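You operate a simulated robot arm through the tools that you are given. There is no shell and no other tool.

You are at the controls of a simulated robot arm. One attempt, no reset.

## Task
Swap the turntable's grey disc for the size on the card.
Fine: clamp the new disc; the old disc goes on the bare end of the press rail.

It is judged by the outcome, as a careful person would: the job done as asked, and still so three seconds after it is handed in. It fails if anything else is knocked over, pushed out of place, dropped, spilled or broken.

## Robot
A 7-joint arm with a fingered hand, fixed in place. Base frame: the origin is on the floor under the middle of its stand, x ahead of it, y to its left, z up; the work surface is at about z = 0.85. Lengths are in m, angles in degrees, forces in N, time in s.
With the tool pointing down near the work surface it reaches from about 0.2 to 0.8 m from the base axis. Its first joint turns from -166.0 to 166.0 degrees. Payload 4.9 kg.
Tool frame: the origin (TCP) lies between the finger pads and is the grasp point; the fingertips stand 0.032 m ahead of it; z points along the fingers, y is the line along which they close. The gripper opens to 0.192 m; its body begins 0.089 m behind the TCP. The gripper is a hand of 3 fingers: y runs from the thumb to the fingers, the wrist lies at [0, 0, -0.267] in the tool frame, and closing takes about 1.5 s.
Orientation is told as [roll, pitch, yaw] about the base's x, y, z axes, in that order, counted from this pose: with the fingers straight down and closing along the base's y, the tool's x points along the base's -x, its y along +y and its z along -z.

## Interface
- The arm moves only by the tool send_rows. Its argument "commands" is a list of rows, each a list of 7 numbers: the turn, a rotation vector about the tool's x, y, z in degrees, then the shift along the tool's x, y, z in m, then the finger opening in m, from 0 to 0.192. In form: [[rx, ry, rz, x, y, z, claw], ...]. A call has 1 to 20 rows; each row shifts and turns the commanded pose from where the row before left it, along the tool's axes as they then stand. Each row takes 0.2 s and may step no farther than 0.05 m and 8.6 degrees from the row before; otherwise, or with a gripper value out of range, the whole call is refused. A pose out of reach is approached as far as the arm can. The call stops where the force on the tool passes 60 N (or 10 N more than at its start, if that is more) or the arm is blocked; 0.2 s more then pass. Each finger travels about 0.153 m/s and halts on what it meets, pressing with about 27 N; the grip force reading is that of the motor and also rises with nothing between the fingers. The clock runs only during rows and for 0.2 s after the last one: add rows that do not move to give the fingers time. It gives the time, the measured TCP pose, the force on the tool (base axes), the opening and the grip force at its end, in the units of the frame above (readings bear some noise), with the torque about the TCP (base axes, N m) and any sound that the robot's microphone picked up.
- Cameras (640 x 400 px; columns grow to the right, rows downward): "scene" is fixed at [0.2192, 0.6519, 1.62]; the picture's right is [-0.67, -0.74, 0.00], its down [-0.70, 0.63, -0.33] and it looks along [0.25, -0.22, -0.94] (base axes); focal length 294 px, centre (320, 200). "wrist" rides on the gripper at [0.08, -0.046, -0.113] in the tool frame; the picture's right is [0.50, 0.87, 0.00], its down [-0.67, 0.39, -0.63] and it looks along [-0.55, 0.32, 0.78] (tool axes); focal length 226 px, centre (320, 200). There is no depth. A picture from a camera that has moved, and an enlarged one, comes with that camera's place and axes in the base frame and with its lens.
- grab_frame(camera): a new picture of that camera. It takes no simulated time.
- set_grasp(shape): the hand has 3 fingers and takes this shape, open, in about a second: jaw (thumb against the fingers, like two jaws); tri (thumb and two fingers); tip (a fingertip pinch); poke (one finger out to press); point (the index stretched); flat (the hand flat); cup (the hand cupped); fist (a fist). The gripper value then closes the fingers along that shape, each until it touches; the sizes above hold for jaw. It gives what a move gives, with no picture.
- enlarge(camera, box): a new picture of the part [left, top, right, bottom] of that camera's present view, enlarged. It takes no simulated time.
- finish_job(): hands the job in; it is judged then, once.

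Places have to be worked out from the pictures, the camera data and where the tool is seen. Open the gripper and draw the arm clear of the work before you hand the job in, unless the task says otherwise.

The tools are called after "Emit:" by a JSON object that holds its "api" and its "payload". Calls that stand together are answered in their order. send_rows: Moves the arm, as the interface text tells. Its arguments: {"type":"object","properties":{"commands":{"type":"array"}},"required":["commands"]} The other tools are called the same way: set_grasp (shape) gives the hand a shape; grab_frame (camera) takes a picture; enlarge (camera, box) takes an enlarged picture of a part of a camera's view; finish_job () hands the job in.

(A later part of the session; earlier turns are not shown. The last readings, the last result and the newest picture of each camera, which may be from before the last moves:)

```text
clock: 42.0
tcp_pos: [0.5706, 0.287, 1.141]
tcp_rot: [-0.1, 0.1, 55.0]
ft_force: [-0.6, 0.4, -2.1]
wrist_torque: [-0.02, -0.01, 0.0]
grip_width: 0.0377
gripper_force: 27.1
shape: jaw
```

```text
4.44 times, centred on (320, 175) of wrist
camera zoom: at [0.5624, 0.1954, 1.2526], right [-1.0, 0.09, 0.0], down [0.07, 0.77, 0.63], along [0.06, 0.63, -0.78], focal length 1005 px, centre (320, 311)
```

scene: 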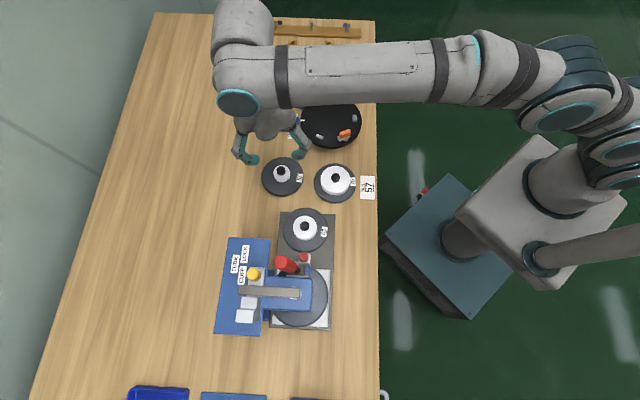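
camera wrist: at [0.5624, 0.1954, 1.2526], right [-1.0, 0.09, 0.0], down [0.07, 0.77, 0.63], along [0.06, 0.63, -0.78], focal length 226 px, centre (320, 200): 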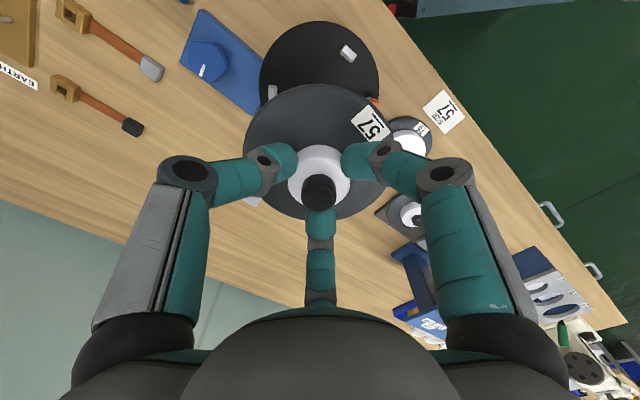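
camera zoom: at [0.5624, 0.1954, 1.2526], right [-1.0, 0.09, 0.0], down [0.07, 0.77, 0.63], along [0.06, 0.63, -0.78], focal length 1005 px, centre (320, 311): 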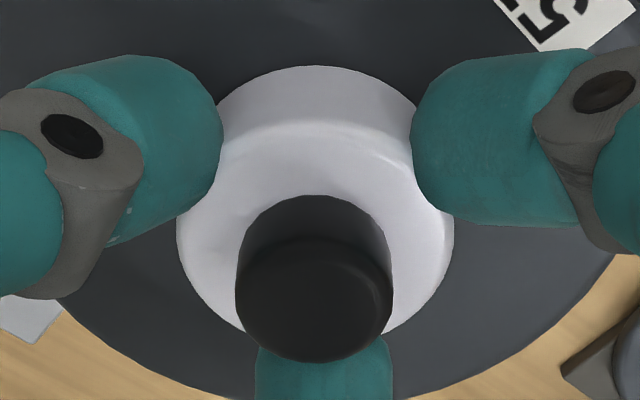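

Both discs sit nearly the same in the hand. I correct by ~2 mm and descend to just above the blocks, then check the centring.

Emit:
{"api": "send_rows", "payload": {"commands": [[0, 0, 0, -0.0018, 0.0007, 0.04, 0.015], [0, 0, 0, 0, 0, 0.045, 0.015], [0, 0, 0, 0, 0, 0.045, 0.015], [0, 0, 0, 0, 0, 0.03, 0.015], [0, 0, 0, 0, 0, 0.015, 0.015], [0, 0, 0, 0, 0, 0, 0.015]]}}

Emit:
{"api": "enlarge", "payload": {"camera": "wrist", "box": [180, 80, 460, 260]}}

Emit:
{"api": "enlarge", "payload": {"camera": "scene", "box": [290, 80, 370, 150]}}

```text
clock: 43.4
tcp_pos: [0.5714, 0.2895, 0.9654]
tcp_rot: [0.0, 0.0, 55.0]
ft_force: [0.4, -0.6, -3.5]
wrist_torque: [-0.03, -0.02, 0.01]
grip_width: 0.0376
gripper_force: 27.4
shape: jaw
```

```text
2.22 times, centred on (320, 170) of wrist
camera zoom: at [0.5633, 0.1985, 1.0773], right [-1.0, 0.09, 0.0], down [0.07, 0.77, 0.63], along [0.06, 0.63, -0.78], focal length 502 px, centre (320, 267)
```

zoom: 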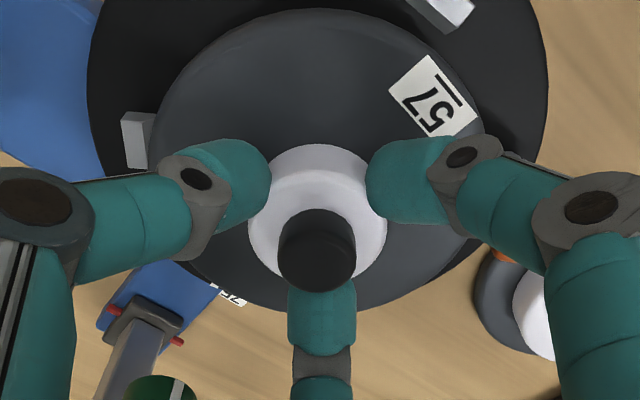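

```text
5.71 times, centred on (330, 115) of scene
camera zoom: at [0.2192, 0.6519, 1.62], right [-0.67, -0.74, 0.0], down [-0.7, 0.63, -0.33], along [0.25, -0.22, -0.94], focal length 1678 px, centre (263, 686)
```

zoom: 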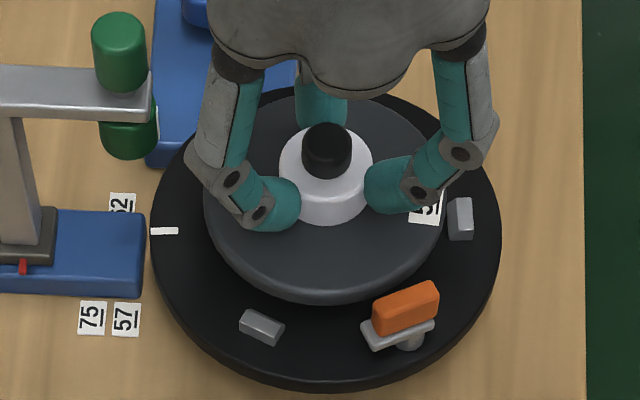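

I nudge −1.2 mm in y and lower to just above block-top height, then check the gaps at the blocks from both cameras.

Emit:
{"api": "send_rows", "payload": {"commands": [[0, 0, 0, 0.0012, -0.0004, 0.005, 0.015], [0, 0, 0, 0, 0, 0.004, 0.015], [0, 0, 0, 0, 0, 0, 0.015]]}}

Emit:
{"api": "enlarge", "payload": {"camera": "scene", "box": [300, 95, 365, 148]}}

Emit:
{"api": "enlarge", "payload": {"camera": "wrist", "box": [210, 70, 430, 210]}}

Emit:
{"api": "enlarge", "payload": {"camera": "wrist", "box": [320, 170, 420, 240]}}

```text
clock: 44.2
tcp_pos: [0.572, 0.2894, 0.9567]
tcp_rot: [-0.1, 0.0, 55.0]
ft_force: [0.8, -0.5, -2.9]
wrist_torque: [-0.01, -0.01, -0.01]
grip_width: 0.0374
gripper_force: 26.8
shape: jaw
```

```text
7.55 times, centred on (332, 122) of scene
camera zoom: at [0.2192, 0.6519, 1.62], right [-0.67, -0.74, 0.0], down [-0.7, 0.63, -0.33], along [0.25, -0.22, -0.94], focal length 2217 px, centre (226, 792)
```

zoom: 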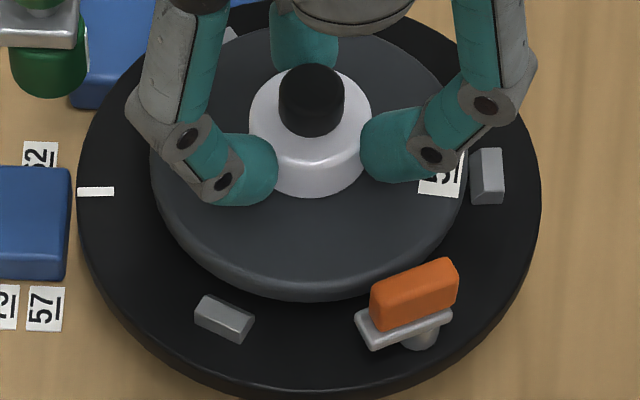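

```text
2.86 times, centred on (320, 140) of wrist
camera zoom: at [0.5632, 0.1975, 1.0683], right [-1.0, 0.09, 0.0], down [0.07, 0.77, 0.63], along [0.06, 0.63, -0.78], focal length 646 px, centre (320, 371)
```

zoom: 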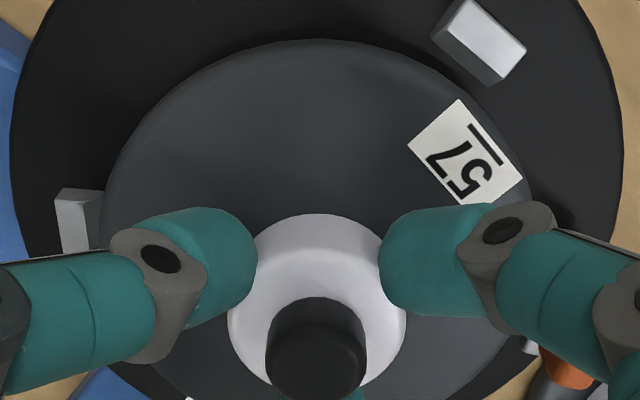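

```text
5.71 times, centred on (370, 205) of wrist
camera zoom: at [0.5632, 0.1975, 1.0683], right [-1.0, 0.09, 0.0], down [0.07, 0.77, 0.63], along [0.06, 0.63, -0.78], focal length 1292 px, centre (34, 171)
```

zoom: 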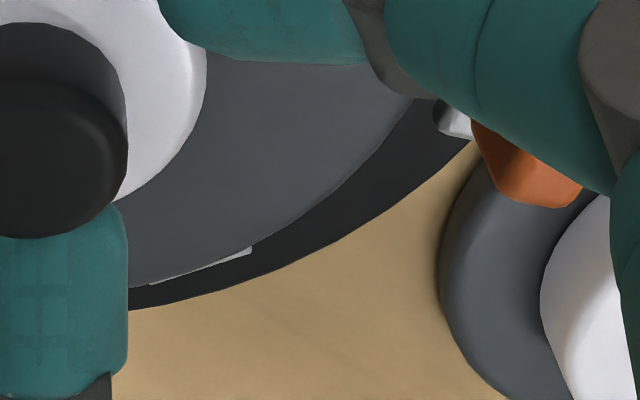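

Disc and block ring centres agree to about 1 mm in both views. I shift −0.7 mm in y and lower in small steps, watching for early contact on a block.

Emit:
{"api": "send_rows", "payload": {"commands": [[0, 0, 0, 0.0006, -0.0004, 0.003, 0.015], [0, 0, 0, 0, 0, 0.003, 0.015], [0, 0, 0, 0, 0, 0, 0.015]]}}

Emit:
{"api": "send_rows", "payload": {"commands": [[0, 0, 0, 0, 0, 0.002, 0.015], [0, 0, 0, 0, 0, 0, 0.015]]}}

Emit:
{"api": "send_rows", "payload": {"commands": [[0, 0, 0, 0, 0, 0.002, 0.015], [0, 0, 0, 0, 0, 0, 0.015]]}}

```text
clock: 45.0
tcp_pos: [0.5721, 0.289, 0.9505]
tcp_rot: [-0.1, 0.0, 54.9]
ft_force: [-0.1, 0.3, -3.1]
wrist_torque: [-0.01, -0.01, -0.03]
grip_width: 0.0378
gripper_force: 26.7
shape: jaw
```

```text
clock: 45.6
tcp_pos: [0.5717, 0.2879, 0.9485]
tcp_rot: [0.1, 0.1, 55.0]
ft_force: [0.3, -0.2, -3.3]
wrist_torque: [0.01, 0.03, 0.01]
grip_width: 0.0379
gripper_force: 27.4
shape: jaw
```

```text
clock: 46.2
tcp_pos: [0.572, 0.2902, 0.9463]
tcp_rot: [-0.1, 0.1, 54.9]
ft_force: [0.2, -0.8, -3.3]
wrist_torque: [0.0, 0.01, 0.03]
grip_width: 0.0377
gripper_force: 27.0
shape: jaw
```

No contact at z=0.946, so the disc's edge appears to be inside the blocks already. I check pictures, then continue.

Emit:
{"api": "enlarge", "payload": {"camera": "scene", "box": [300, 95, 365, 148]}}

Emit:
{"api": "enlarge", "payload": {"camera": "wrist", "box": [210, 70, 430, 210]}}

Emit:
{"api": "send_rows", "payload": {"commands": [[0, 0, 0, 0, 0, 0.002, 0.015], [0, 0, 0, 0, 0, 0, 0.015]]}}

```text
7.55 times, centred on (332, 122) of scene
camera zoom: at [0.2192, 0.6519, 1.62], right [-0.67, -0.74, 0.0], down [-0.7, 0.63, -0.33], along [0.25, -0.22, -0.94], focal length 2217 px, centre (226, 792)
```

zoom: 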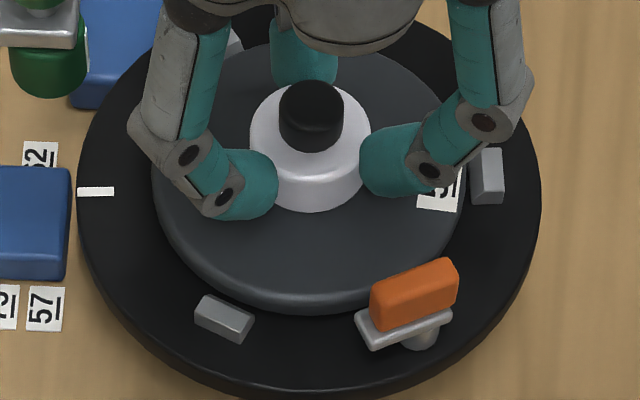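

```text
2.86 times, centred on (320, 140) of wrist
camera zoom: at [0.5636, 0.1968, 1.0581], right [-1.0, 0.09, 0.0], down [0.07, 0.77, 0.63], along [0.05, 0.63, -0.78], focal length 646 px, centre (320, 371)
```

zoom: 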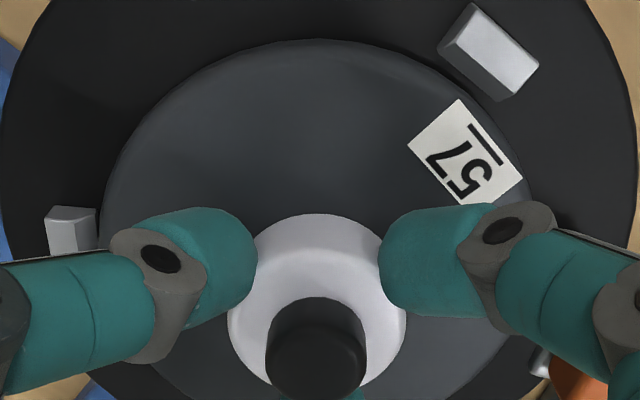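

```text
clock: 46.8
tcp_pos: [0.572, 0.2875, 0.9444]
tcp_rot: [-0.1, 0.1, 55.1]
ft_force: [-1.2, 0.0, -3.0]
wrist_torque: [0.01, 0.0, 0.03]
grip_width: 0.0379
gripper_force: 26.9
shape: jaw
```

All gaps look even. I continue down in 1–2 mm steps until it seats.

Emit:
{"api": "send_rows", "payload": {"commands": [[0, 0, 0, 0, 0, 0.002, 0.015], [0, 0, 0, 0, 0, 0, 0.015]]}}

Emit:
{"api": "send_rows", "payload": {"commands": [[0, 0, 0, 0, 0, 0.001, 0.015], [0, 0, 0, 0, 0, 0, 0.015]]}}

```text
clock: 47.4
tcp_pos: [0.572, 0.2887, 0.943]
tcp_rot: [-0.2, -0.1, 55.0]
ft_force: [-0.3, -1.4, 4.2]
wrist_torque: [0.01, 0.0, -0.05]
grip_width: 0.0379
gripper_force: 27.2
shape: jaw
```

```text
clock: 48.0
tcp_pos: [0.5717, 0.2892, 0.943]
tcp_rot: [-0.1, -0.1, 55.0]
ft_force: [-0.5, -2.6, 14.0]
wrist_torque: [-0.07, -0.01, -0.06]
grip_width: 0.038
gripper_force: 27.4
shape: jaw
```

Contact at z≈0.942, where seating was expected. I check the pictures before releasing.

Emit:
{"api": "enlarge", "payload": {"camera": "scene", "box": [300, 95, 365, 148]}}

Emit:
{"api": "enlarge", "payload": {"camera": "wrist", "box": [210, 70, 430, 210]}}

```text
7.55 times, centred on (332, 122) of scene
camera zoom: at [0.2192, 0.6519, 1.62], right [-0.67, -0.74, 0.0], down [-0.7, 0.63, -0.33], along [0.25, -0.22, -0.94], focal length 2217 px, centre (226, 792)
```

zoom: 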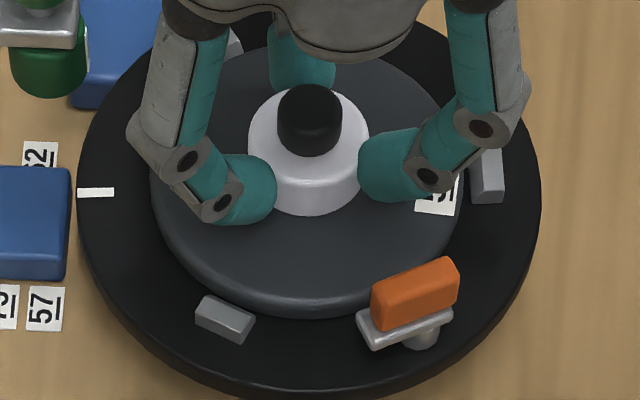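

```text
2.86 times, centred on (320, 140) of wrist
camera zoom: at [0.5637, 0.1972, 1.0548], right [-1.0, 0.09, 0.0], down [0.07, 0.77, 0.63], along [0.06, 0.63, -0.77], focal length 646 px, centre (320, 371)
```

zoom: 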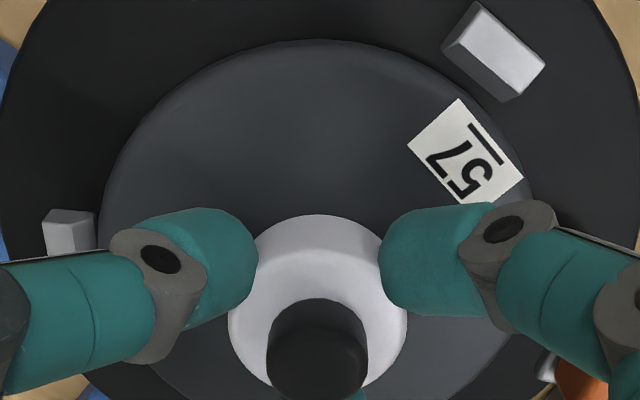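

The disc sits flush and evenly between the blocks, matching the old disc's seat. I ease up 1 mm, open, and rise.

Emit:
{"api": "send_rows", "payload": {"commands": [[0, 0, 0, 0, 0, -0.001, 0.025], [0, 0, 0, 0, 0, 0, 0.04], [0, 0, 0, 0, 0, 0, 0.055], [0, 0, 0, 0, 0, 0, 0.07], [0, 0, 0, 0, 0, 0, 0.08], [0, 0, 0, 0, 0, 0, 0.08], [0, 0, 0, 0, 0, -0.01, 0.085], [0, 0, 0, 0, 0, -0.03, 0.085], [0, 0, 0, 0, 0, -0.045, 0.085], [0, 0, 0, 0, 0, -0.045, 0.085], [0, 0, 0, 0, 0, 0, 0.085]]}}

Emit:
{"api": "enlarge", "payload": {"camera": "scene", "box": [290, 80, 370, 150]}}

Emit:
{"api": "enlarge", "payload": {"camera": "wrist", "box": [230, 10, 410, 180]}}

```text
clock: 50.4
tcp_pos: [0.5728, 0.2901, 1.073]
tcp_rot: [0.0, 0.0, 55.0]
ft_force: [-0.2, 0.0, -0.5]
wrist_torque: [-0.02, 0.0, -0.02]
grip_width: 0.0844
gripper_force: 0.1
shape: jaw
```

```text
5.71 times, centred on (330, 115) of scene
camera zoom: at [0.2192, 0.6519, 1.62], right [-0.67, -0.74, 0.0], down [-0.7, 0.63, -0.33], along [0.25, -0.22, -0.94], focal length 1678 px, centre (263, 686)
```

zoom: 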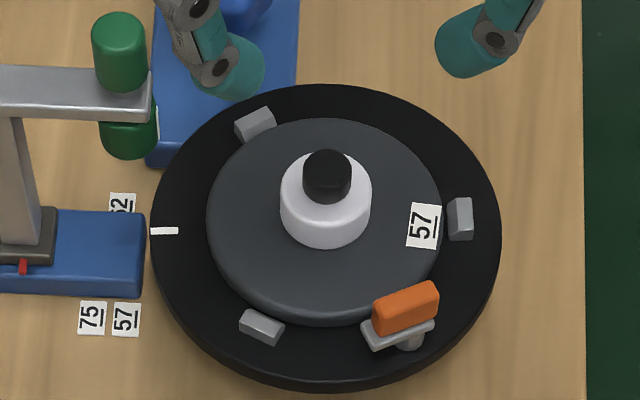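

```text
2.35 times, centred on (320, 95) of wrist
camera zoom: at [0.564, 0.1972, 1.185], right [-1.0, 0.09, 0.0], down [0.07, 0.77, 0.63], along [0.05, 0.63, -0.78], focal length 532 px, centre (320, 447)
```

zoom: 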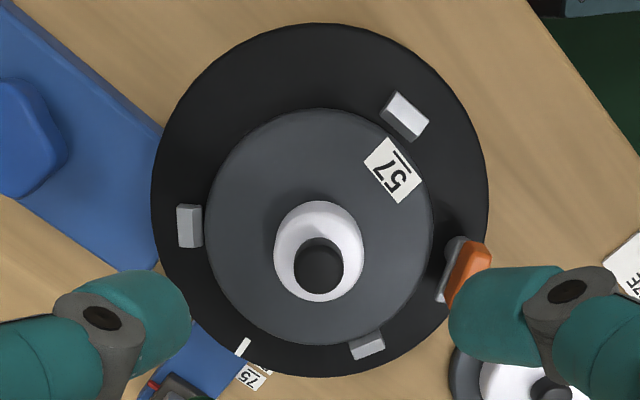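

The 57 disc is seated between the blocks. Now I measure the lever's present pose to clamp it back.

Emit:
{"api": "enlarge", "payload": {"camera": "scene", "box": [324, 115, 364, 145]}}

Emit:
{"api": "enlarge", "payload": {"camera": "wrist", "box": [340, 80, 440, 160]}}

```text
13.33 times, centred on (344, 130) of scene
camera zoom: at [0.2192, 0.6519, 1.62], right [-0.67, -0.74, 0.0], down [-0.7, 0.63, -0.33], along [0.25, -0.22, -0.94], focal length 3916 px, centre (0, 1133)
```

zoom: 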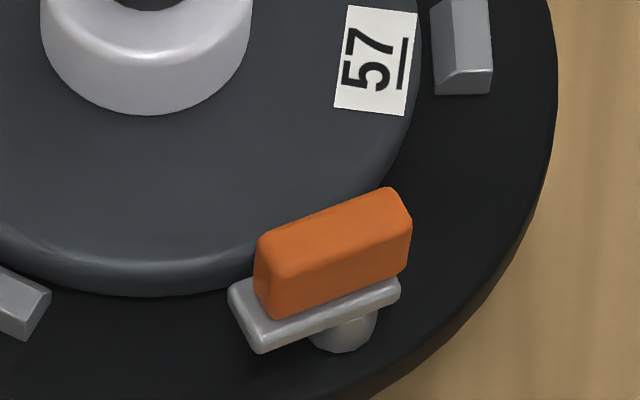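

```text
5.00 times, centred on (390, 120) of wrist
camera zoom: at [0.564, 0.1972, 1.185], right [-1.0, 0.09, 0.0], down [0.07, 0.77, 0.63], along [0.05, 0.63, -0.78], focal length 1130 px, centre (-30, 600)
```

zoom: 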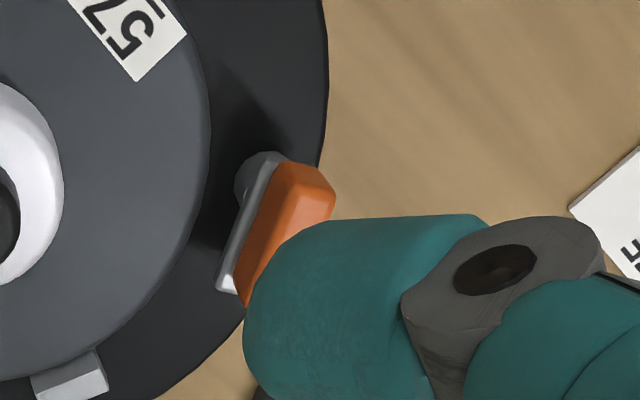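

Lever: paddle centre ≈ (0.498, 0.308), now at azimuth ≈ 72.5°, needing ≈ 85° clockwise back. I'll do it in two grips so no finger meets the hub; first I go above it with yaw ≈ 13° (one finger square to the outer face).

Emit:
{"api": "send_rows", "payload": {"commands": [[0, 0, 0, 0.01335, 0.0357, 0, 0.07], [0, 0, 0, 0.01335, 0.0357, 0, 0.052], [0, 0, 8.4, 0, 0, 0, 0.05], [0, 0, 8.4, 0, 0, 0, 0.05], [0, 0, 8.4, 0, 0, 0, 0.05], [0, 0, 8.4, 0, 0, 0, 0.05], [0, 0, 8.4, 0, 0, 0, 0.05], [0, 0, 0, 0, 0, 0, 0.05]]}}

Emit:
{"api": "enlarge", "payload": {"camera": "wrist", "box": [240, 80, 400, 200]}}

Emit:
{"api": "enlarge", "payload": {"camera": "wrist", "box": [290, 105, 350, 150]}}

```text
clock: 52.2
tcp_pos: [0.4986, 0.3076, 1.0722]
tcp_rot: [0.1, 0.0, 12.9]
ft_force: [-0.7, -0.1, 0.3]
wrist_torque: [0.01, -0.01, 0.06]
grip_width: 0.0503
gripper_force: 0.1
shape: jaw
```

```text
3.33 times, centred on (320, 140) of wrist
camera zoom: at [0.4304, 0.2447, 1.1842], right [-0.68, 0.73, 0.0], down [0.57, 0.53, 0.63], along [0.46, 0.43, -0.78], focal length 754 px, centre (320, 400)
```

zoom: 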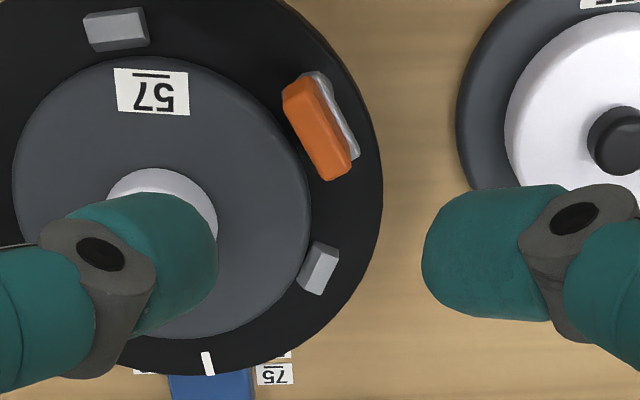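

```text
8.89 times, centred on (320, 128) of wrist
camera zoom: at [0.4304, 0.2447, 1.1842], right [-0.68, 0.73, 0.0], down [0.57, 0.53, 0.63], along [0.46, 0.43, -0.78], focal length 2009 px, centre (320, 844)
```

zoom: 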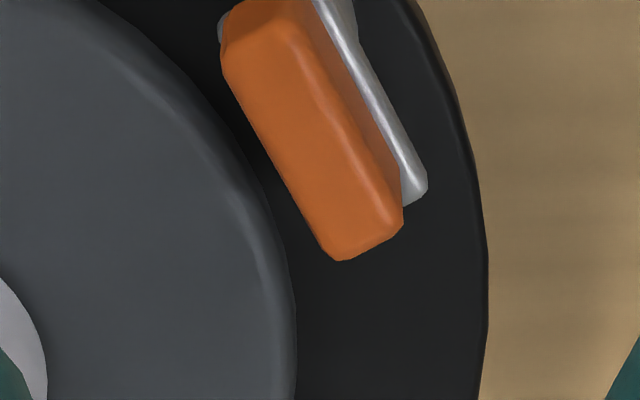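

Paddle centre confirmed ≈ (0.4976, 0.3065), TCP within 1 mm. I descend around it.

Emit:
{"api": "send_rows", "payload": {"commands": [[0, 0, 0, 0, 0, 0.04, 0.05], [0, 0, 0, 0, -0.001, 0.04, 0.05], [0, 0, 0, 0, 0, 0.025, 0.05], [0, 0, 0, 0, 0, 0.012, 0.05], [0, 0, 0, 0, 0, 0.006, 0.05], [0, 0, 0, 0, 0, 0.003, 0.05], [0, 0, 0, 0, 0, 0, 0.05]]}}

Emit:
{"api": "enlarge", "payload": {"camera": "wrist", "box": [220, 100, 420, 240]}}

Emit:
{"api": "enlarge", "payload": {"camera": "scene", "box": [290, 70, 390, 150]}}

```text
clock: 53.8
tcp_pos: [0.4998, 0.3062, 0.946]
tcp_rot: [-0.1, 0.0, 12.9]
ft_force: [0.0, 0.1, -0.2]
wrist_torque: [-0.03, -0.01, -0.06]
grip_width: 0.0498
gripper_force: 0.0
shape: jaw
```

```text
2.86 times, centred on (320, 170) of wrist
camera zoom: at [0.4307, 0.2438, 1.0584], right [-0.68, 0.73, 0.0], down [0.57, 0.53, 0.63], along [0.46, 0.43, -0.78], focal length 646 px, centre (320, 286)
```

zoom: 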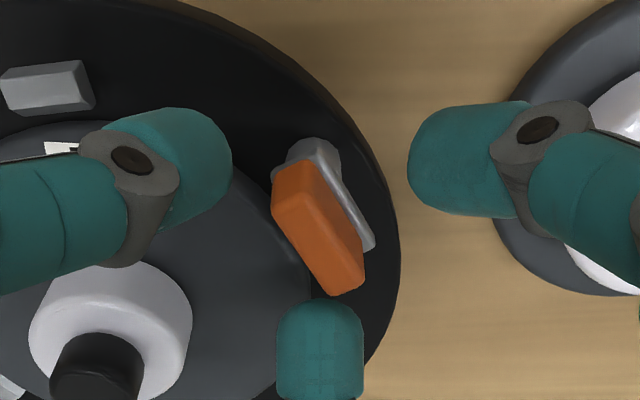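

```text
5.00 times, centred on (340, 110) of scene
camera zoom: at [0.2192, 0.6519, 1.62], right [-0.67, -0.74, 0.0], down [-0.7, 0.63, -0.33], along [0.25, -0.22, -0.94], focal length 1468 px, centre (220, 650)
```

zoom: 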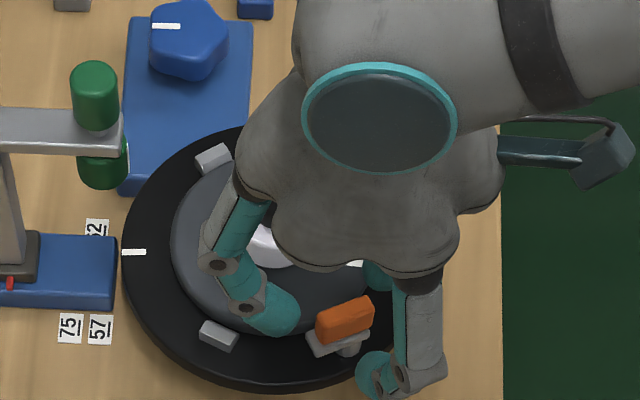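

Fingers straddle the paddle without touching the hub. I close on it.

Emit:
{"api": "send_rows", "payload": {"commands": [[0, 0, 0, 0, 0, 0, 0.04], [0, 0, 0, 0, 0, 0, 0.032], [0, 0, 0, 0, 0, 0, 0.024], [0, 0, 0, 0, 0, 0, 0.016], [0, 0, 0, 0, 0, 0, 0.008], [0, 0, 0, 0, 0, 0, 0.0], [0, 0, 0, 0, 0, 0, 0.0]]}}

Emit:
{"api": "enlarge", "payload": {"camera": "wrist", "box": [220, 100, 420, 240]}}

Emit:
{"api": "enlarge", "payload": {"camera": "scene", "box": [290, 70, 390, 150]}}

```text
clock: 55.4
tcp_pos: [0.4987, 0.3071, 0.9459]
tcp_rot: [0.0, 0.0, 13.0]
ft_force: [6.5, -0.8, -6.6]
wrist_torque: [-0.04, -0.14, 0.07]
grip_width: 0.0214
gripper_force: 26.8
shape: jaw
```

```text
2.86 times, centred on (320, 170) of wrist
camera zoom: at [0.431, 0.2438, 1.0582], right [-0.68, 0.73, 0.0], down [0.57, 0.53, 0.63], along [0.46, 0.43, -0.78], focal length 646 px, centre (320, 286)
```

zoom: 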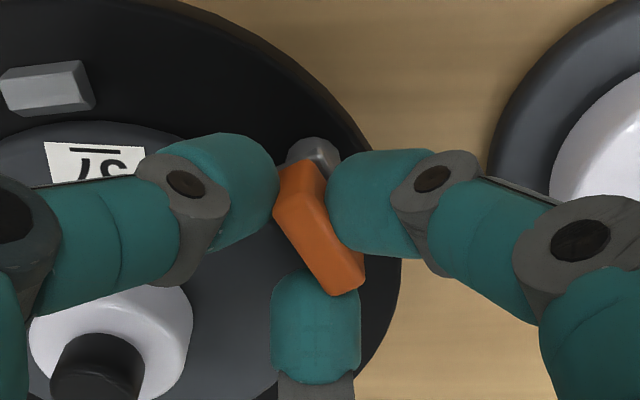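

```text
5.00 times, centred on (340, 110) of scene
camera zoom: at [0.2192, 0.6519, 1.62], right [-0.67, -0.74, 0.0], down [-0.7, 0.63, -0.33], along [0.25, -0.22, -0.94], focal length 1468 px, centre (220, 650)
```

zoom: 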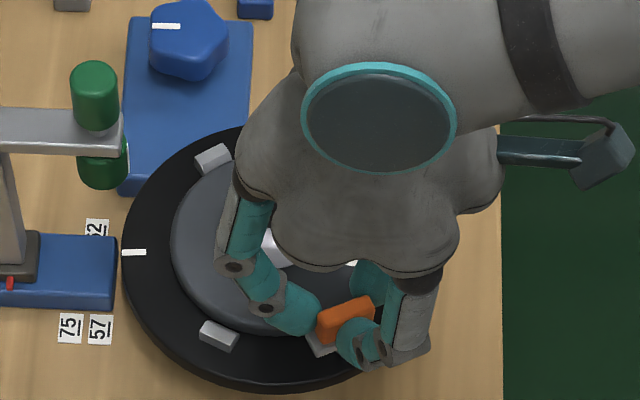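

Good three-point grip. I twist clockwise 24° about the peg and check.

Emit:
{"api": "send_rows", "payload": {"commands": [[0, 0, 8, -0.0002, -0.0003, 0, 0.0], [0, 0, 8, -0.0002, -0.0003, 0, 0.0], [0, 0, 8, -0.0002, -0.0003, 0, 0.0], [0, 0, 0, 0, 0, 0, 0.0]]}}

Emit:
{"api": "enlarge", "payload": {"camera": "wrist", "box": [220, 100, 420, 240]}}

Emit:
{"api": "enlarge", "payload": {"camera": "scene", "box": [290, 70, 390, 150]}}

```text
clock: 56.4
tcp_pos: [0.4991, 0.307, 0.9463]
tcp_rot: [0.0, -0.2, -11.0]
ft_force: [9.8, -1.8, -6.1]
wrist_torque: [-0.02, -0.22, 0.08]
grip_width: 0.0212
gripper_force: 27.2
shape: jaw
```

```text
2.86 times, centred on (320, 170) of wrist
camera zoom: at [0.4121, 0.2759, 1.0581], right [-0.32, 0.95, 0.0], down [0.73, 0.25, 0.63], along [0.6, 0.2, -0.78], focal length 646 px, centre (320, 286)
```

zoom: 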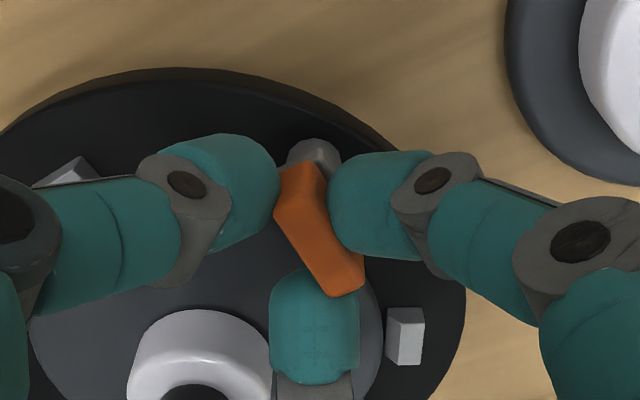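

```text
5.00 times, centred on (340, 110) of scene
camera zoom: at [0.2192, 0.6519, 1.62], right [-0.67, -0.74, 0.0], down [-0.7, 0.63, -0.33], along [0.25, -0.22, -0.94], focal length 1468 px, centre (220, 650)
```

zoom: 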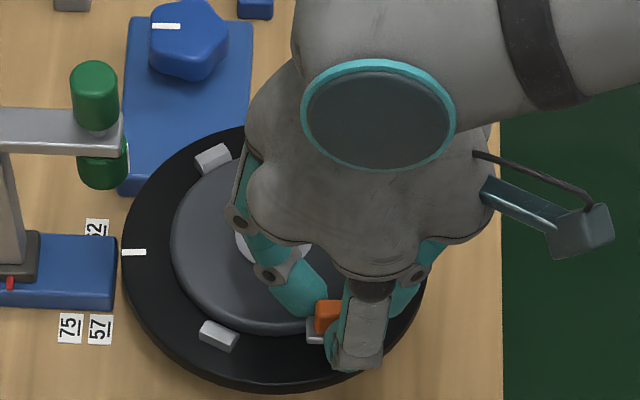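

The lever follows and the turntable stays put. I turn 16° more.

Emit:
{"api": "send_rows", "payload": {"commands": [[0, 0, 8, -0.0002, -0.0003, 0, 0.0], [0, 0, 8, -0.0002, -0.0003, 0, 0.0], [0, 0, 0, 0, 0, 0, 0.0]]}}

Emit:
{"api": "enlarge", "payload": {"camera": "wrist", "box": [220, 100, 420, 240]}}

Emit:
{"api": "enlarge", "payload": {"camera": "scene", "box": [290, 70, 390, 150]}}

```text
clock: 57.2
tcp_pos: [0.4967, 0.304, 0.945]
tcp_rot: [-0.2, 0.2, -27.1]
ft_force: [-9.9, 2.6, -6.0]
wrist_torque: [0.2, 0.27, -0.06]
grip_width: 0.0181
gripper_force: 27.0
shape: jaw
```

```text
2.86 times, centred on (320, 170) of wrist
camera zoom: at [0.4059, 0.3004, 1.0574], right [-0.05, 1.0, 0.0], down [0.78, 0.04, 0.63], along [0.63, 0.03, -0.78], focal length 646 px, centre (320, 286)
```

zoom: 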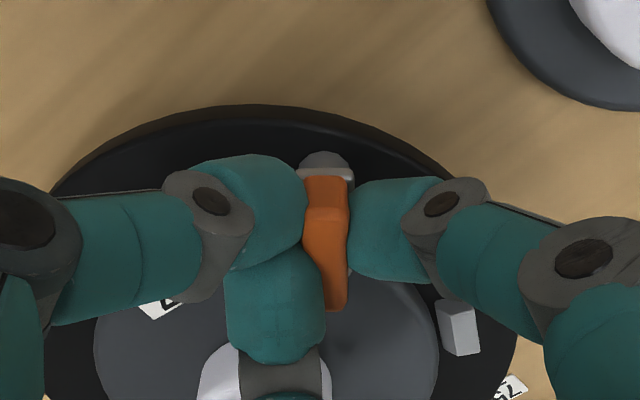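

```text
5.00 times, centred on (340, 110) of scene
camera zoom: at [0.2192, 0.6519, 1.62], right [-0.67, -0.74, 0.0], down [-0.7, 0.63, -0.33], along [0.25, -0.22, -0.94], focal length 1468 px, centre (220, 650)
```

zoom: 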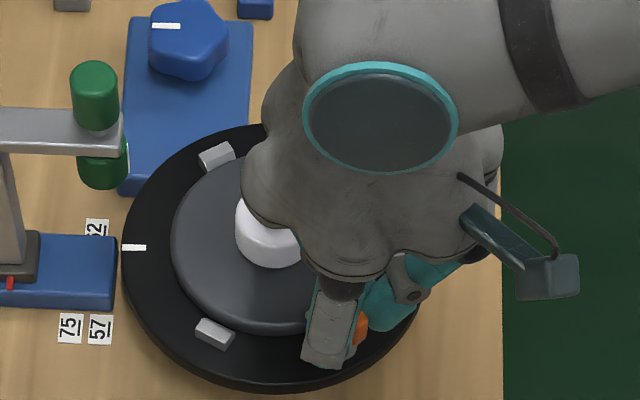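

The paddle snapped further round within the grip (now about 20° from clamped), with the middle finger shifted beside it. I open slightly and lift straight off to re-grip squarely.

Emit:
{"api": "send_rows", "payload": {"commands": [[0, 0, 0, 0, 0, 0, 0.021], [0, 0, 0, 0, 0, -0.004, 0.023], [0, 0, 0, 0, 0, -0.01, 0.024], [0, 0, 0, 0, 0, -0.015, 0.025], [0, 0, 0, 0, 0, -0.02, 0.03], [0, 0, 0, 0, 0, -0.03, 0.045], [0, 0, 0, 0, 0, -0.025, 0.052], [0, 0, 0, 0, 0, 0, 0.052]]}}

Emit:
{"api": "grab_frame", "payload": {"camera": "wrist"}}

Emit:
{"api": "enlarge", "payload": {"camera": "scene", "box": [290, 70, 390, 150]}}

Emit:
{"api": "enlarge", "payload": {"camera": "wrist", "box": [240, 80, 400, 200]}}

```text
clock: 59.0
tcp_pos: [0.4987, 0.3059, 1.0497]
tcp_rot: [0.0, 0.0, -27.0]
ft_force: [-0.9, -0.1, 0.4]
wrist_torque: [0.0, 0.03, -0.01]
grip_width: 0.0517
gripper_force: 0.0
shape: jaw
```

```text
taken
camera wrist: at [0.4069, 0.3003, 1.1624], right [-0.05, 1.0, 0.0], down [0.77, 0.04, 0.63], along [0.63, 0.03, -0.78], focal length 226 px, centre (320, 200)
```

wrist: 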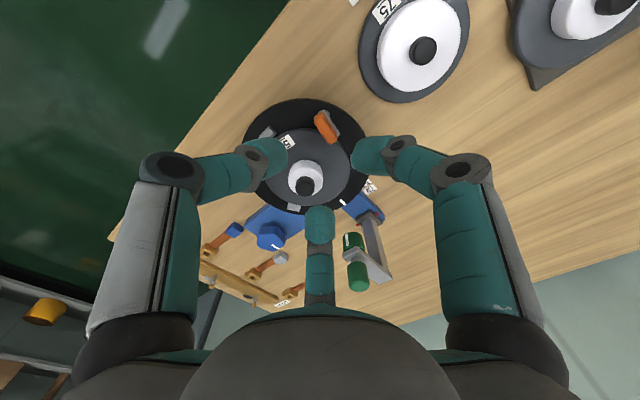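

```text
5.00 times, centred on (340, 110) of scene
camera zoom: at [0.2192, 0.6519, 1.62], right [-0.67, -0.74, 0.0], down [-0.7, 0.63, -0.33], along [0.25, -0.22, -0.94], focal length 1468 px, centre (220, 650)
```

zoom: 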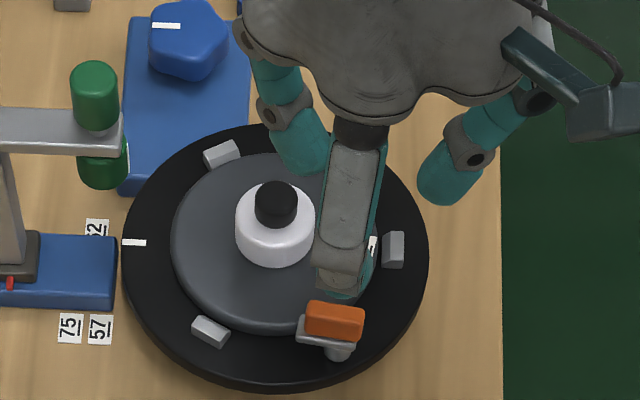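

```text
3.33 times, centred on (320, 140) of wrist
camera zoom: at [0.4069, 0.3003, 1.1624], right [-0.05, 1.0, 0.0], down [0.77, 0.04, 0.63], along [0.63, 0.03, -0.78], focal length 754 px, centre (320, 400)
```

zoom: 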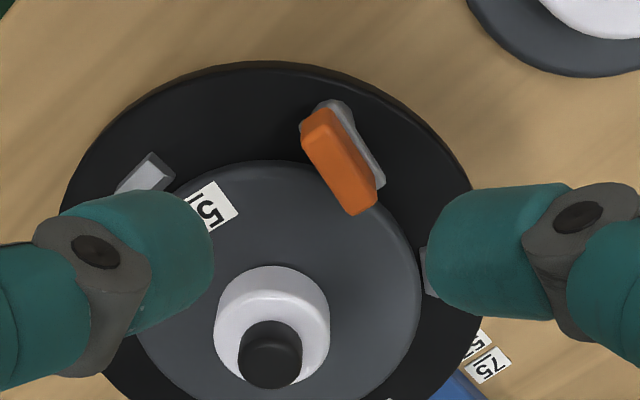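

The turntable is back at its original angle and the lever is now ≈ 44° from clamped. I measure it precisely for the second grip.

Emit:
{"api": "enlarge", "payload": {"camera": "scene", "box": [324, 115, 364, 145]}}

Emit:
{"api": "enlarge", "payload": {"camera": "wrist", "box": [300, 100, 360, 145]}}

```text
13.33 times, centred on (344, 130) of scene
camera zoom: at [0.2192, 0.6519, 1.62], right [-0.67, -0.74, 0.0], down [-0.7, 0.63, -0.33], along [0.25, -0.22, -0.94], focal length 3916 px, centre (0, 1133)
```

zoom: 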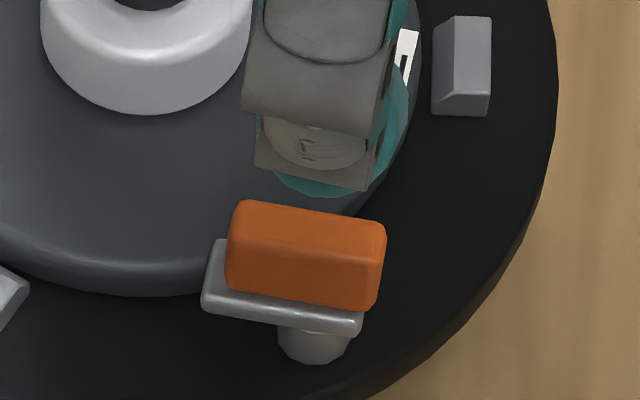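

```text
8.89 times, centred on (330, 122) of wrist
camera zoom: at [0.4069, 0.3003, 1.1624], right [-0.05, 1.0, 0.0], down [0.77, 0.04, 0.63], along [0.63, 0.03, -0.78], focal length 2009 px, centre (231, 889)
```

zoom: 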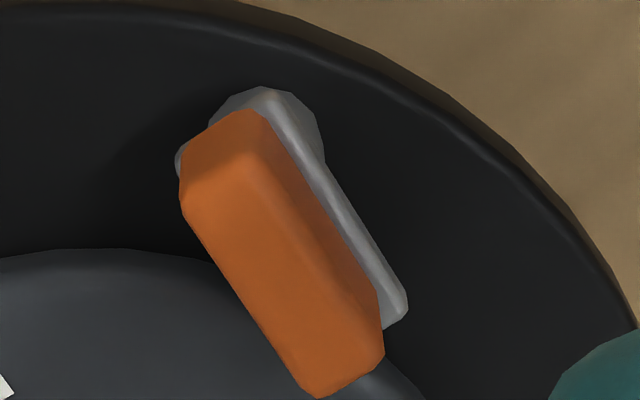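

Turntable is exactly back at its original angle; paddle now at azimuth ≈ 36°, centre ≈ (0.501, 0.312), peg ≈ (0.4998, 0.308). I align the thumb square to it (yaw ≈ 36°) above the peg.

Emit:
{"api": "send_rows", "payload": {"commands": [[0, 0, 0, 0.0016, 0.0041, 0, 0.052], [0, 0, -7.875, 0, 0, 0, 0.052], [0, 0, -7.875, 0, 0, 0, 0.052], [0, 0, -7.875, 0, 0, 0, 0.052], [0, 0, -7.875, 0, 0, 0, 0.052], [0, 0, -7.875, 0, 0, 0, 0.052], [0, 0, -7.875, 0, 0, 0, 0.052], [0, 0, -7.875, 0, 0, 0, 0.052], [0, 0, -7.875, 0, 0, 0, 0.052], [0, 0, 0, 0, 0, 0, 0.052]]}}

Emit:
{"api": "enlarge", "payload": {"camera": "wrist", "box": [240, 80, 400, 200]}}

Emit:
{"api": "enlarge", "payload": {"camera": "wrist", "box": [290, 90, 360, 145]}}

```text
clock: 61.2
tcp_pos: [0.4999, 0.3085, 1.0495]
tcp_rot: [0.1, -0.1, 36.0]
ft_force: [-0.8, 0.8, 1.2]
wrist_torque: [-0.01, -0.01, 0.02]
grip_width: 0.0518
gripper_force: 0.1
shape: jaw
```

```text
3.33 times, centred on (320, 140) of wrist
camera zoom: at [0.4621, 0.2252, 1.1622], right [-0.91, 0.4, 0.0], down [0.31, 0.71, 0.63], along [0.26, 0.58, -0.78], focal length 754 px, centre (320, 400)
```

zoom: 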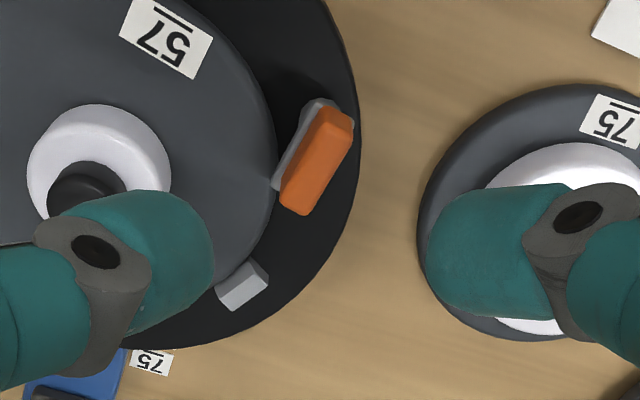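

```text
7.27 times, centred on (325, 118) of wrist
camera zoom: at [0.4621, 0.2252, 1.1622], right [-0.91, 0.4, 0.0], down [0.31, 0.71, 0.63], along [0.26, 0.58, -0.78], focal length 1644 px, centre (284, 800)
```

zoom: 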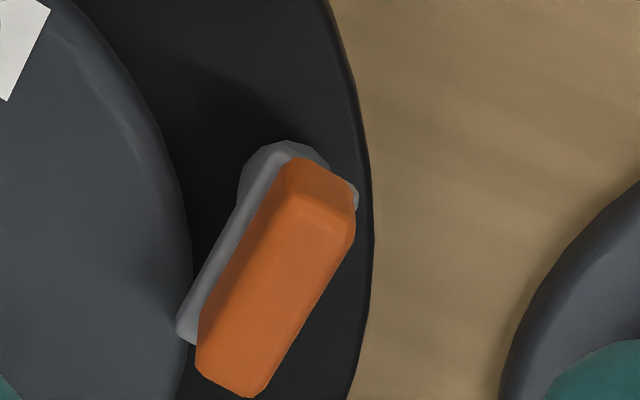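

TCP lies on the paddle's line, about 3 mm to its rear over the peg, as wanted. I descend and check.

Emit:
{"api": "send_rows", "payload": {"commands": [[0, 0, 0, 0, 0, 0.035, 0.052], [0, 0, 0, 0, 0, 0.035, 0.052], [0, 0, 0, 0, 0, 0.02, 0.052], [0, 0, 0, 0, 0, 0.01, 0.052], [0, 0, 0, 0, 0, 0.004, 0.052], [0, 0, 0, 0, 0, 0, 0.052]]}}

Emit:
{"api": "enlarge", "payload": {"camera": "wrist", "box": [220, 100, 420, 240]}}

```text
clock: 62.6
tcp_pos: [0.4996, 0.3095, 0.9458]
tcp_rot: [-0.1, 0.1, 36.0]
ft_force: [0.6, -0.6, -0.4]
wrist_torque: [-0.03, 0.0, 0.02]
grip_width: 0.0516
gripper_force: 0.0
shape: jaw
```

```text
2.86 times, centred on (320, 170) of wrist
camera zoom: at [0.4619, 0.2253, 1.0575], right [-0.91, 0.41, 0.0], down [0.31, 0.71, 0.63], along [0.26, 0.58, -0.78], focal length 646 px, centre (320, 286)
```

zoom: 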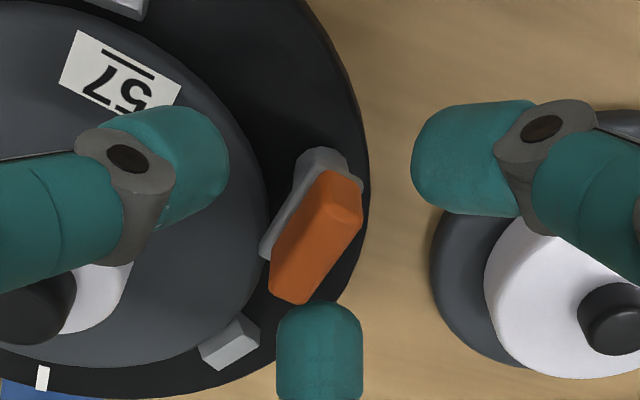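

Layout mirrors the first, successful grip. I close on the paddle.

Emit:
{"api": "send_rows", "payload": {"commands": [[0, 0, 0, 0, 0, 0, 0.04], [0, 0, 0, 0, 0, 0, 0.032], [0, 0, 0, 0, 0, 0, 0.024], [0, 0, 0, 0, 0, 0, 0.016], [0, 0, 0, 0, 0, 0, 0.008], [0, 0, 0, 0, 0, 0, 0.0], [0, 0, 0, 0, 0, 0, 0.0]]}}

Emit:
{"api": "enlarge", "payload": {"camera": "wrist", "box": [220, 100, 420, 240]}}

Emit:
{"api": "enlarge", "payload": {"camera": "scene", "box": [290, 70, 390, 150]}}

```text
clock: 64.2
tcp_pos: [0.4988, 0.3099, 0.9445]
tcp_rot: [0.1, 0.1, 36.0]
ft_force: [3.0, -1.0, -4.5]
wrist_torque: [-0.08, -0.11, 0.07]
grip_width: 0.0126
gripper_force: 26.8
shape: jaw
```

```text
2.86 times, centred on (320, 170) of wrist
camera zoom: at [0.462, 0.2252, 1.0574], right [-0.91, 0.41, 0.0], down [0.32, 0.71, 0.63], along [0.26, 0.58, -0.78], focal length 646 px, centre (320, 286)
```

zoom: 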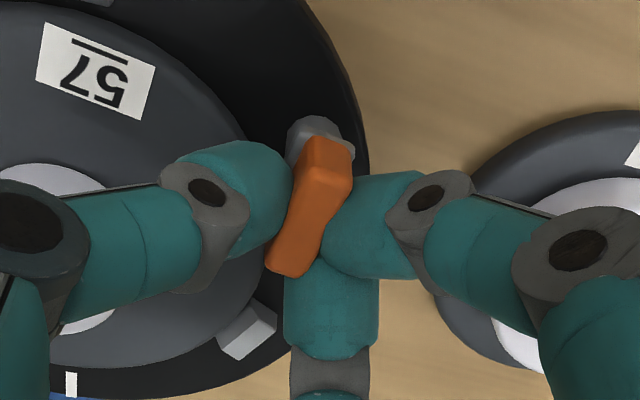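

```text
5.00 times, centred on (340, 110) of scene
camera zoom: at [0.2192, 0.6519, 1.62], right [-0.67, -0.74, 0.0], down [-0.7, 0.63, -0.33], along [0.25, -0.22, -0.94], focal length 1468 px, centre (220, 650)
```

zoom: 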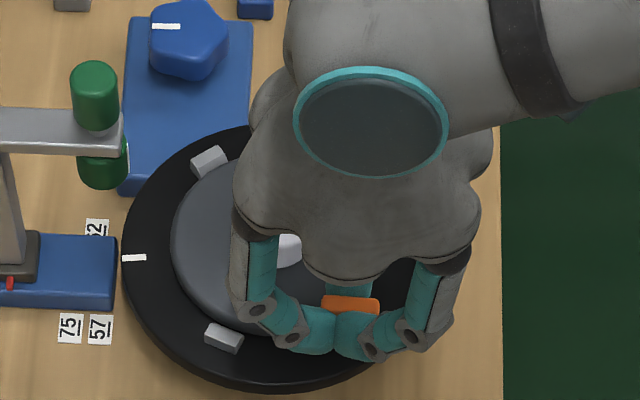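

Gripped; the turntable turned ~5° with it, which is harmless. I twist clockwise about the peg 24° and check that lever and table behave.

Emit:
{"api": "send_rows", "payload": {"commands": [[0, 0, 8, -0.0009, -0.0004, 0, 0.0], [0, 0, 8, -0.0009, -0.0004, 0, 0.0], [0, 0, 8, -0.0009, -0.0004, 0, 0.0], [0, 0, 0, 0, 0, 0, 0.0]]}}

Emit:
{"api": "enlarge", "payload": {"camera": "wrist", "box": [220, 100, 420, 240]}}

Emit:
{"api": "enlarge", "payload": {"camera": "scene", "box": [290, 70, 390, 150]}}

```text
clock: 65.2
tcp_pos: [0.5026, 0.3091, 0.9451]
tcp_rot: [-0.1, 0.0, 11.9]
ft_force: [11.4, -2.0, -9.9]
wrist_torque: [-0.06, -0.24, 0.15]
grip_width: 0.0125
gripper_force: 27.3
shape: jaw
```

```text
2.86 times, centred on (320, 170) of wrist
camera zoom: at [0.4341, 0.2477, 1.0578], right [-0.67, 0.74, 0.0], down [0.58, 0.52, 0.63], along [0.47, 0.42, -0.78], focal length 646 px, centre (320, 286)
```

zoom: 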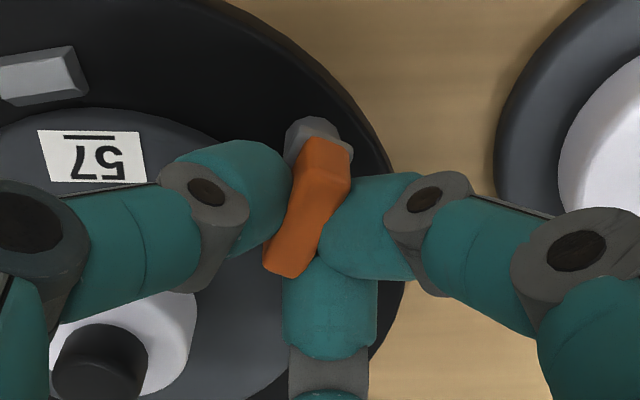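

```text
5.00 times, centred on (340, 110) of scene
camera zoom: at [0.2192, 0.6519, 1.62], right [-0.67, -0.74, 0.0], down [-0.7, 0.63, -0.33], along [0.25, -0.22, -0.94], focal length 1468 px, centre (220, 650)
```

zoom: 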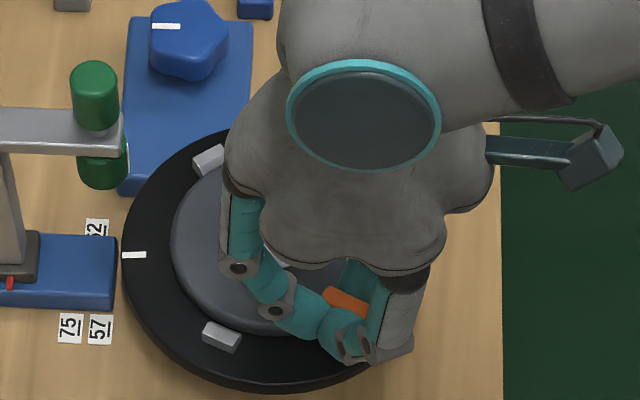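

The lever turns with the hand. To relieve the 11 N radial push I bias the next steps slightly inward and down, and turn 16° more.

Emit:
{"api": "send_rows", "payload": {"commands": [[0, 0, 8, -0.002, -0.0004, 0.0006, 0.0], [0, 0, 8, -0.0018, -0.0004, 0.0006, 0.0], [0, 0, 0, 0, 0, 0, 0.0]]}}

Emit:
{"api": "enlarge", "payload": {"camera": "wrist", "box": [220, 100, 420, 240]}}

Emit:
{"api": "enlarge", "payload": {"camera": "scene", "box": [290, 70, 390, 150]}}

```text
clock: 66.0
tcp_pos: [0.5052, 0.3095, 0.9445]
tcp_rot: [0.1, 0.2, -4.1]
ft_force: [-1.7, -0.3, -2.5]
wrist_torque: [-0.1, 0.01, 0.02]
grip_width: 0.0124
gripper_force: 27.5
shape: jaw
```

```text
2.86 times, centred on (320, 170) of wrist
camera zoom: at [0.4228, 0.2691, 1.0574], right [-0.44, 0.9, 0.0], down [0.7, 0.34, 0.63], along [0.57, 0.28, -0.78], focal length 646 px, centre (320, 286)
```

zoom: 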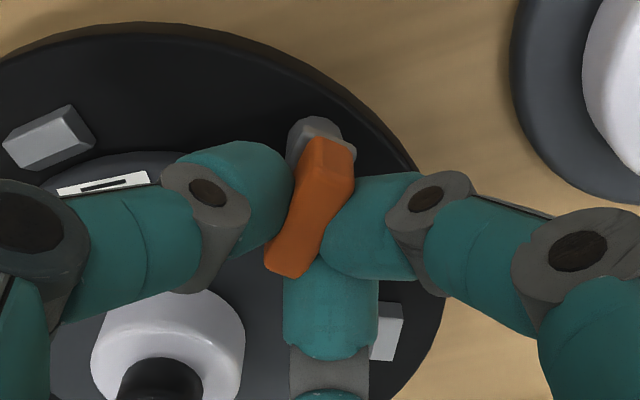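

```text
5.00 times, centred on (340, 110) of scene
camera zoom: at [0.2192, 0.6519, 1.62], right [-0.67, -0.74, 0.0], down [-0.7, 0.63, -0.33], along [0.25, -0.22, -0.94], focal length 1468 px, centre (220, 650)
```

zoom: 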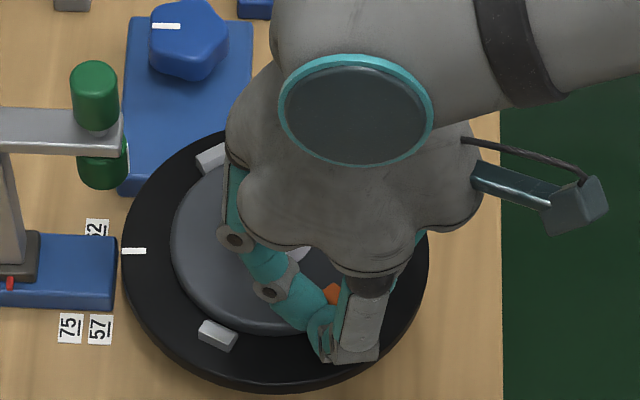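

Forces are low and the grip unchanged. By comparison with the first grip, ~12–14° remain; I turn 8° and look.

Emit:
{"api": "send_rows", "payload": {"commands": [[0, 0, 8, -0.0012, -0.0004, 0, 0.0], [0, 0, 0, 0, 0, 0, 0.0]]}}

Emit:
{"api": "send_rows", "payload": {"commands": [[0, 0, 4, -0.0006, -0.0002, 0, 0.0], [0, 0, 0, 0, 0, 0, 0.0]]}}

Emit:
{"api": "enlarge", "payload": {"camera": "wrist", "box": [220, 100, 420, 240]}}

Emit:
{"api": "enlarge", "payload": {"camera": "scene", "box": [290, 70, 390, 150]}}

```text
clock: 66.6
tcp_pos: [0.5071, 0.3095, 0.9439]
tcp_rot: [0.0, 0.0, -12.0]
ft_force: [-4.9, 1.6, 0.8]
wrist_torque: [-0.06, 0.12, -0.04]
grip_width: 0.0127
gripper_force: 26.7
shape: jaw
```

```text
clock: 67.2
tcp_pos: [0.5066, 0.3087, 0.9464]
tcp_rot: [0.0, 0.1, -15.9]
ft_force: [-10.5, 2.4, 0.0]
wrist_torque: [-0.05, 0.25, -0.03]
grip_width: 0.0124
gripper_force: 27.2
shape: jaw
```

```text
2.86 times, centred on (320, 170) of wrist
camera zoom: at [0.418, 0.2864, 1.0573], right [-0.24, 0.97, 0.0], down [0.75, 0.19, 0.63], along [0.61, 0.15, -0.78], focal length 646 px, centre (320, 286)
```

zoom: 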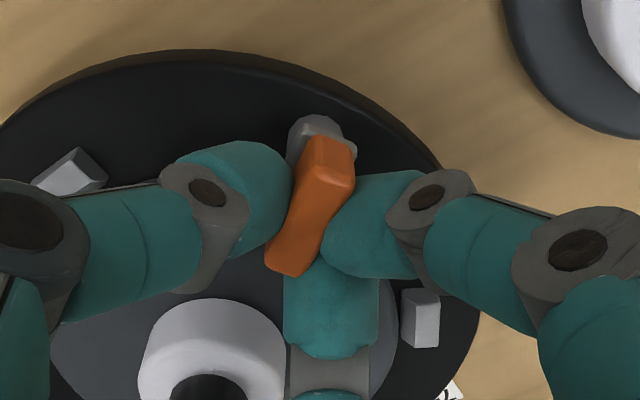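

```text
5.00 times, centred on (340, 110) of scene
camera zoom: at [0.2192, 0.6519, 1.62], right [-0.67, -0.74, 0.0], down [-0.7, 0.63, -0.33], along [0.25, -0.22, -0.94], focal length 1468 px, centre (220, 650)
```

zoom: 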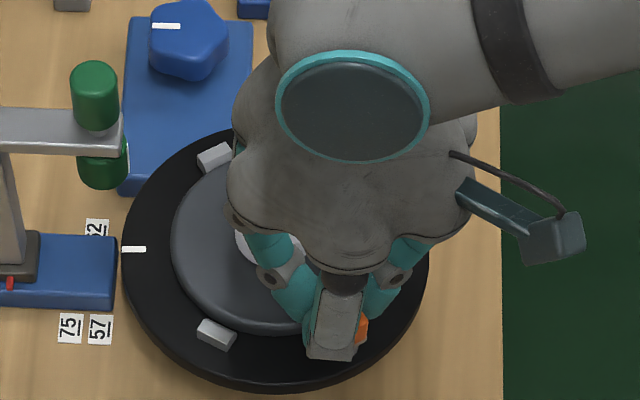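

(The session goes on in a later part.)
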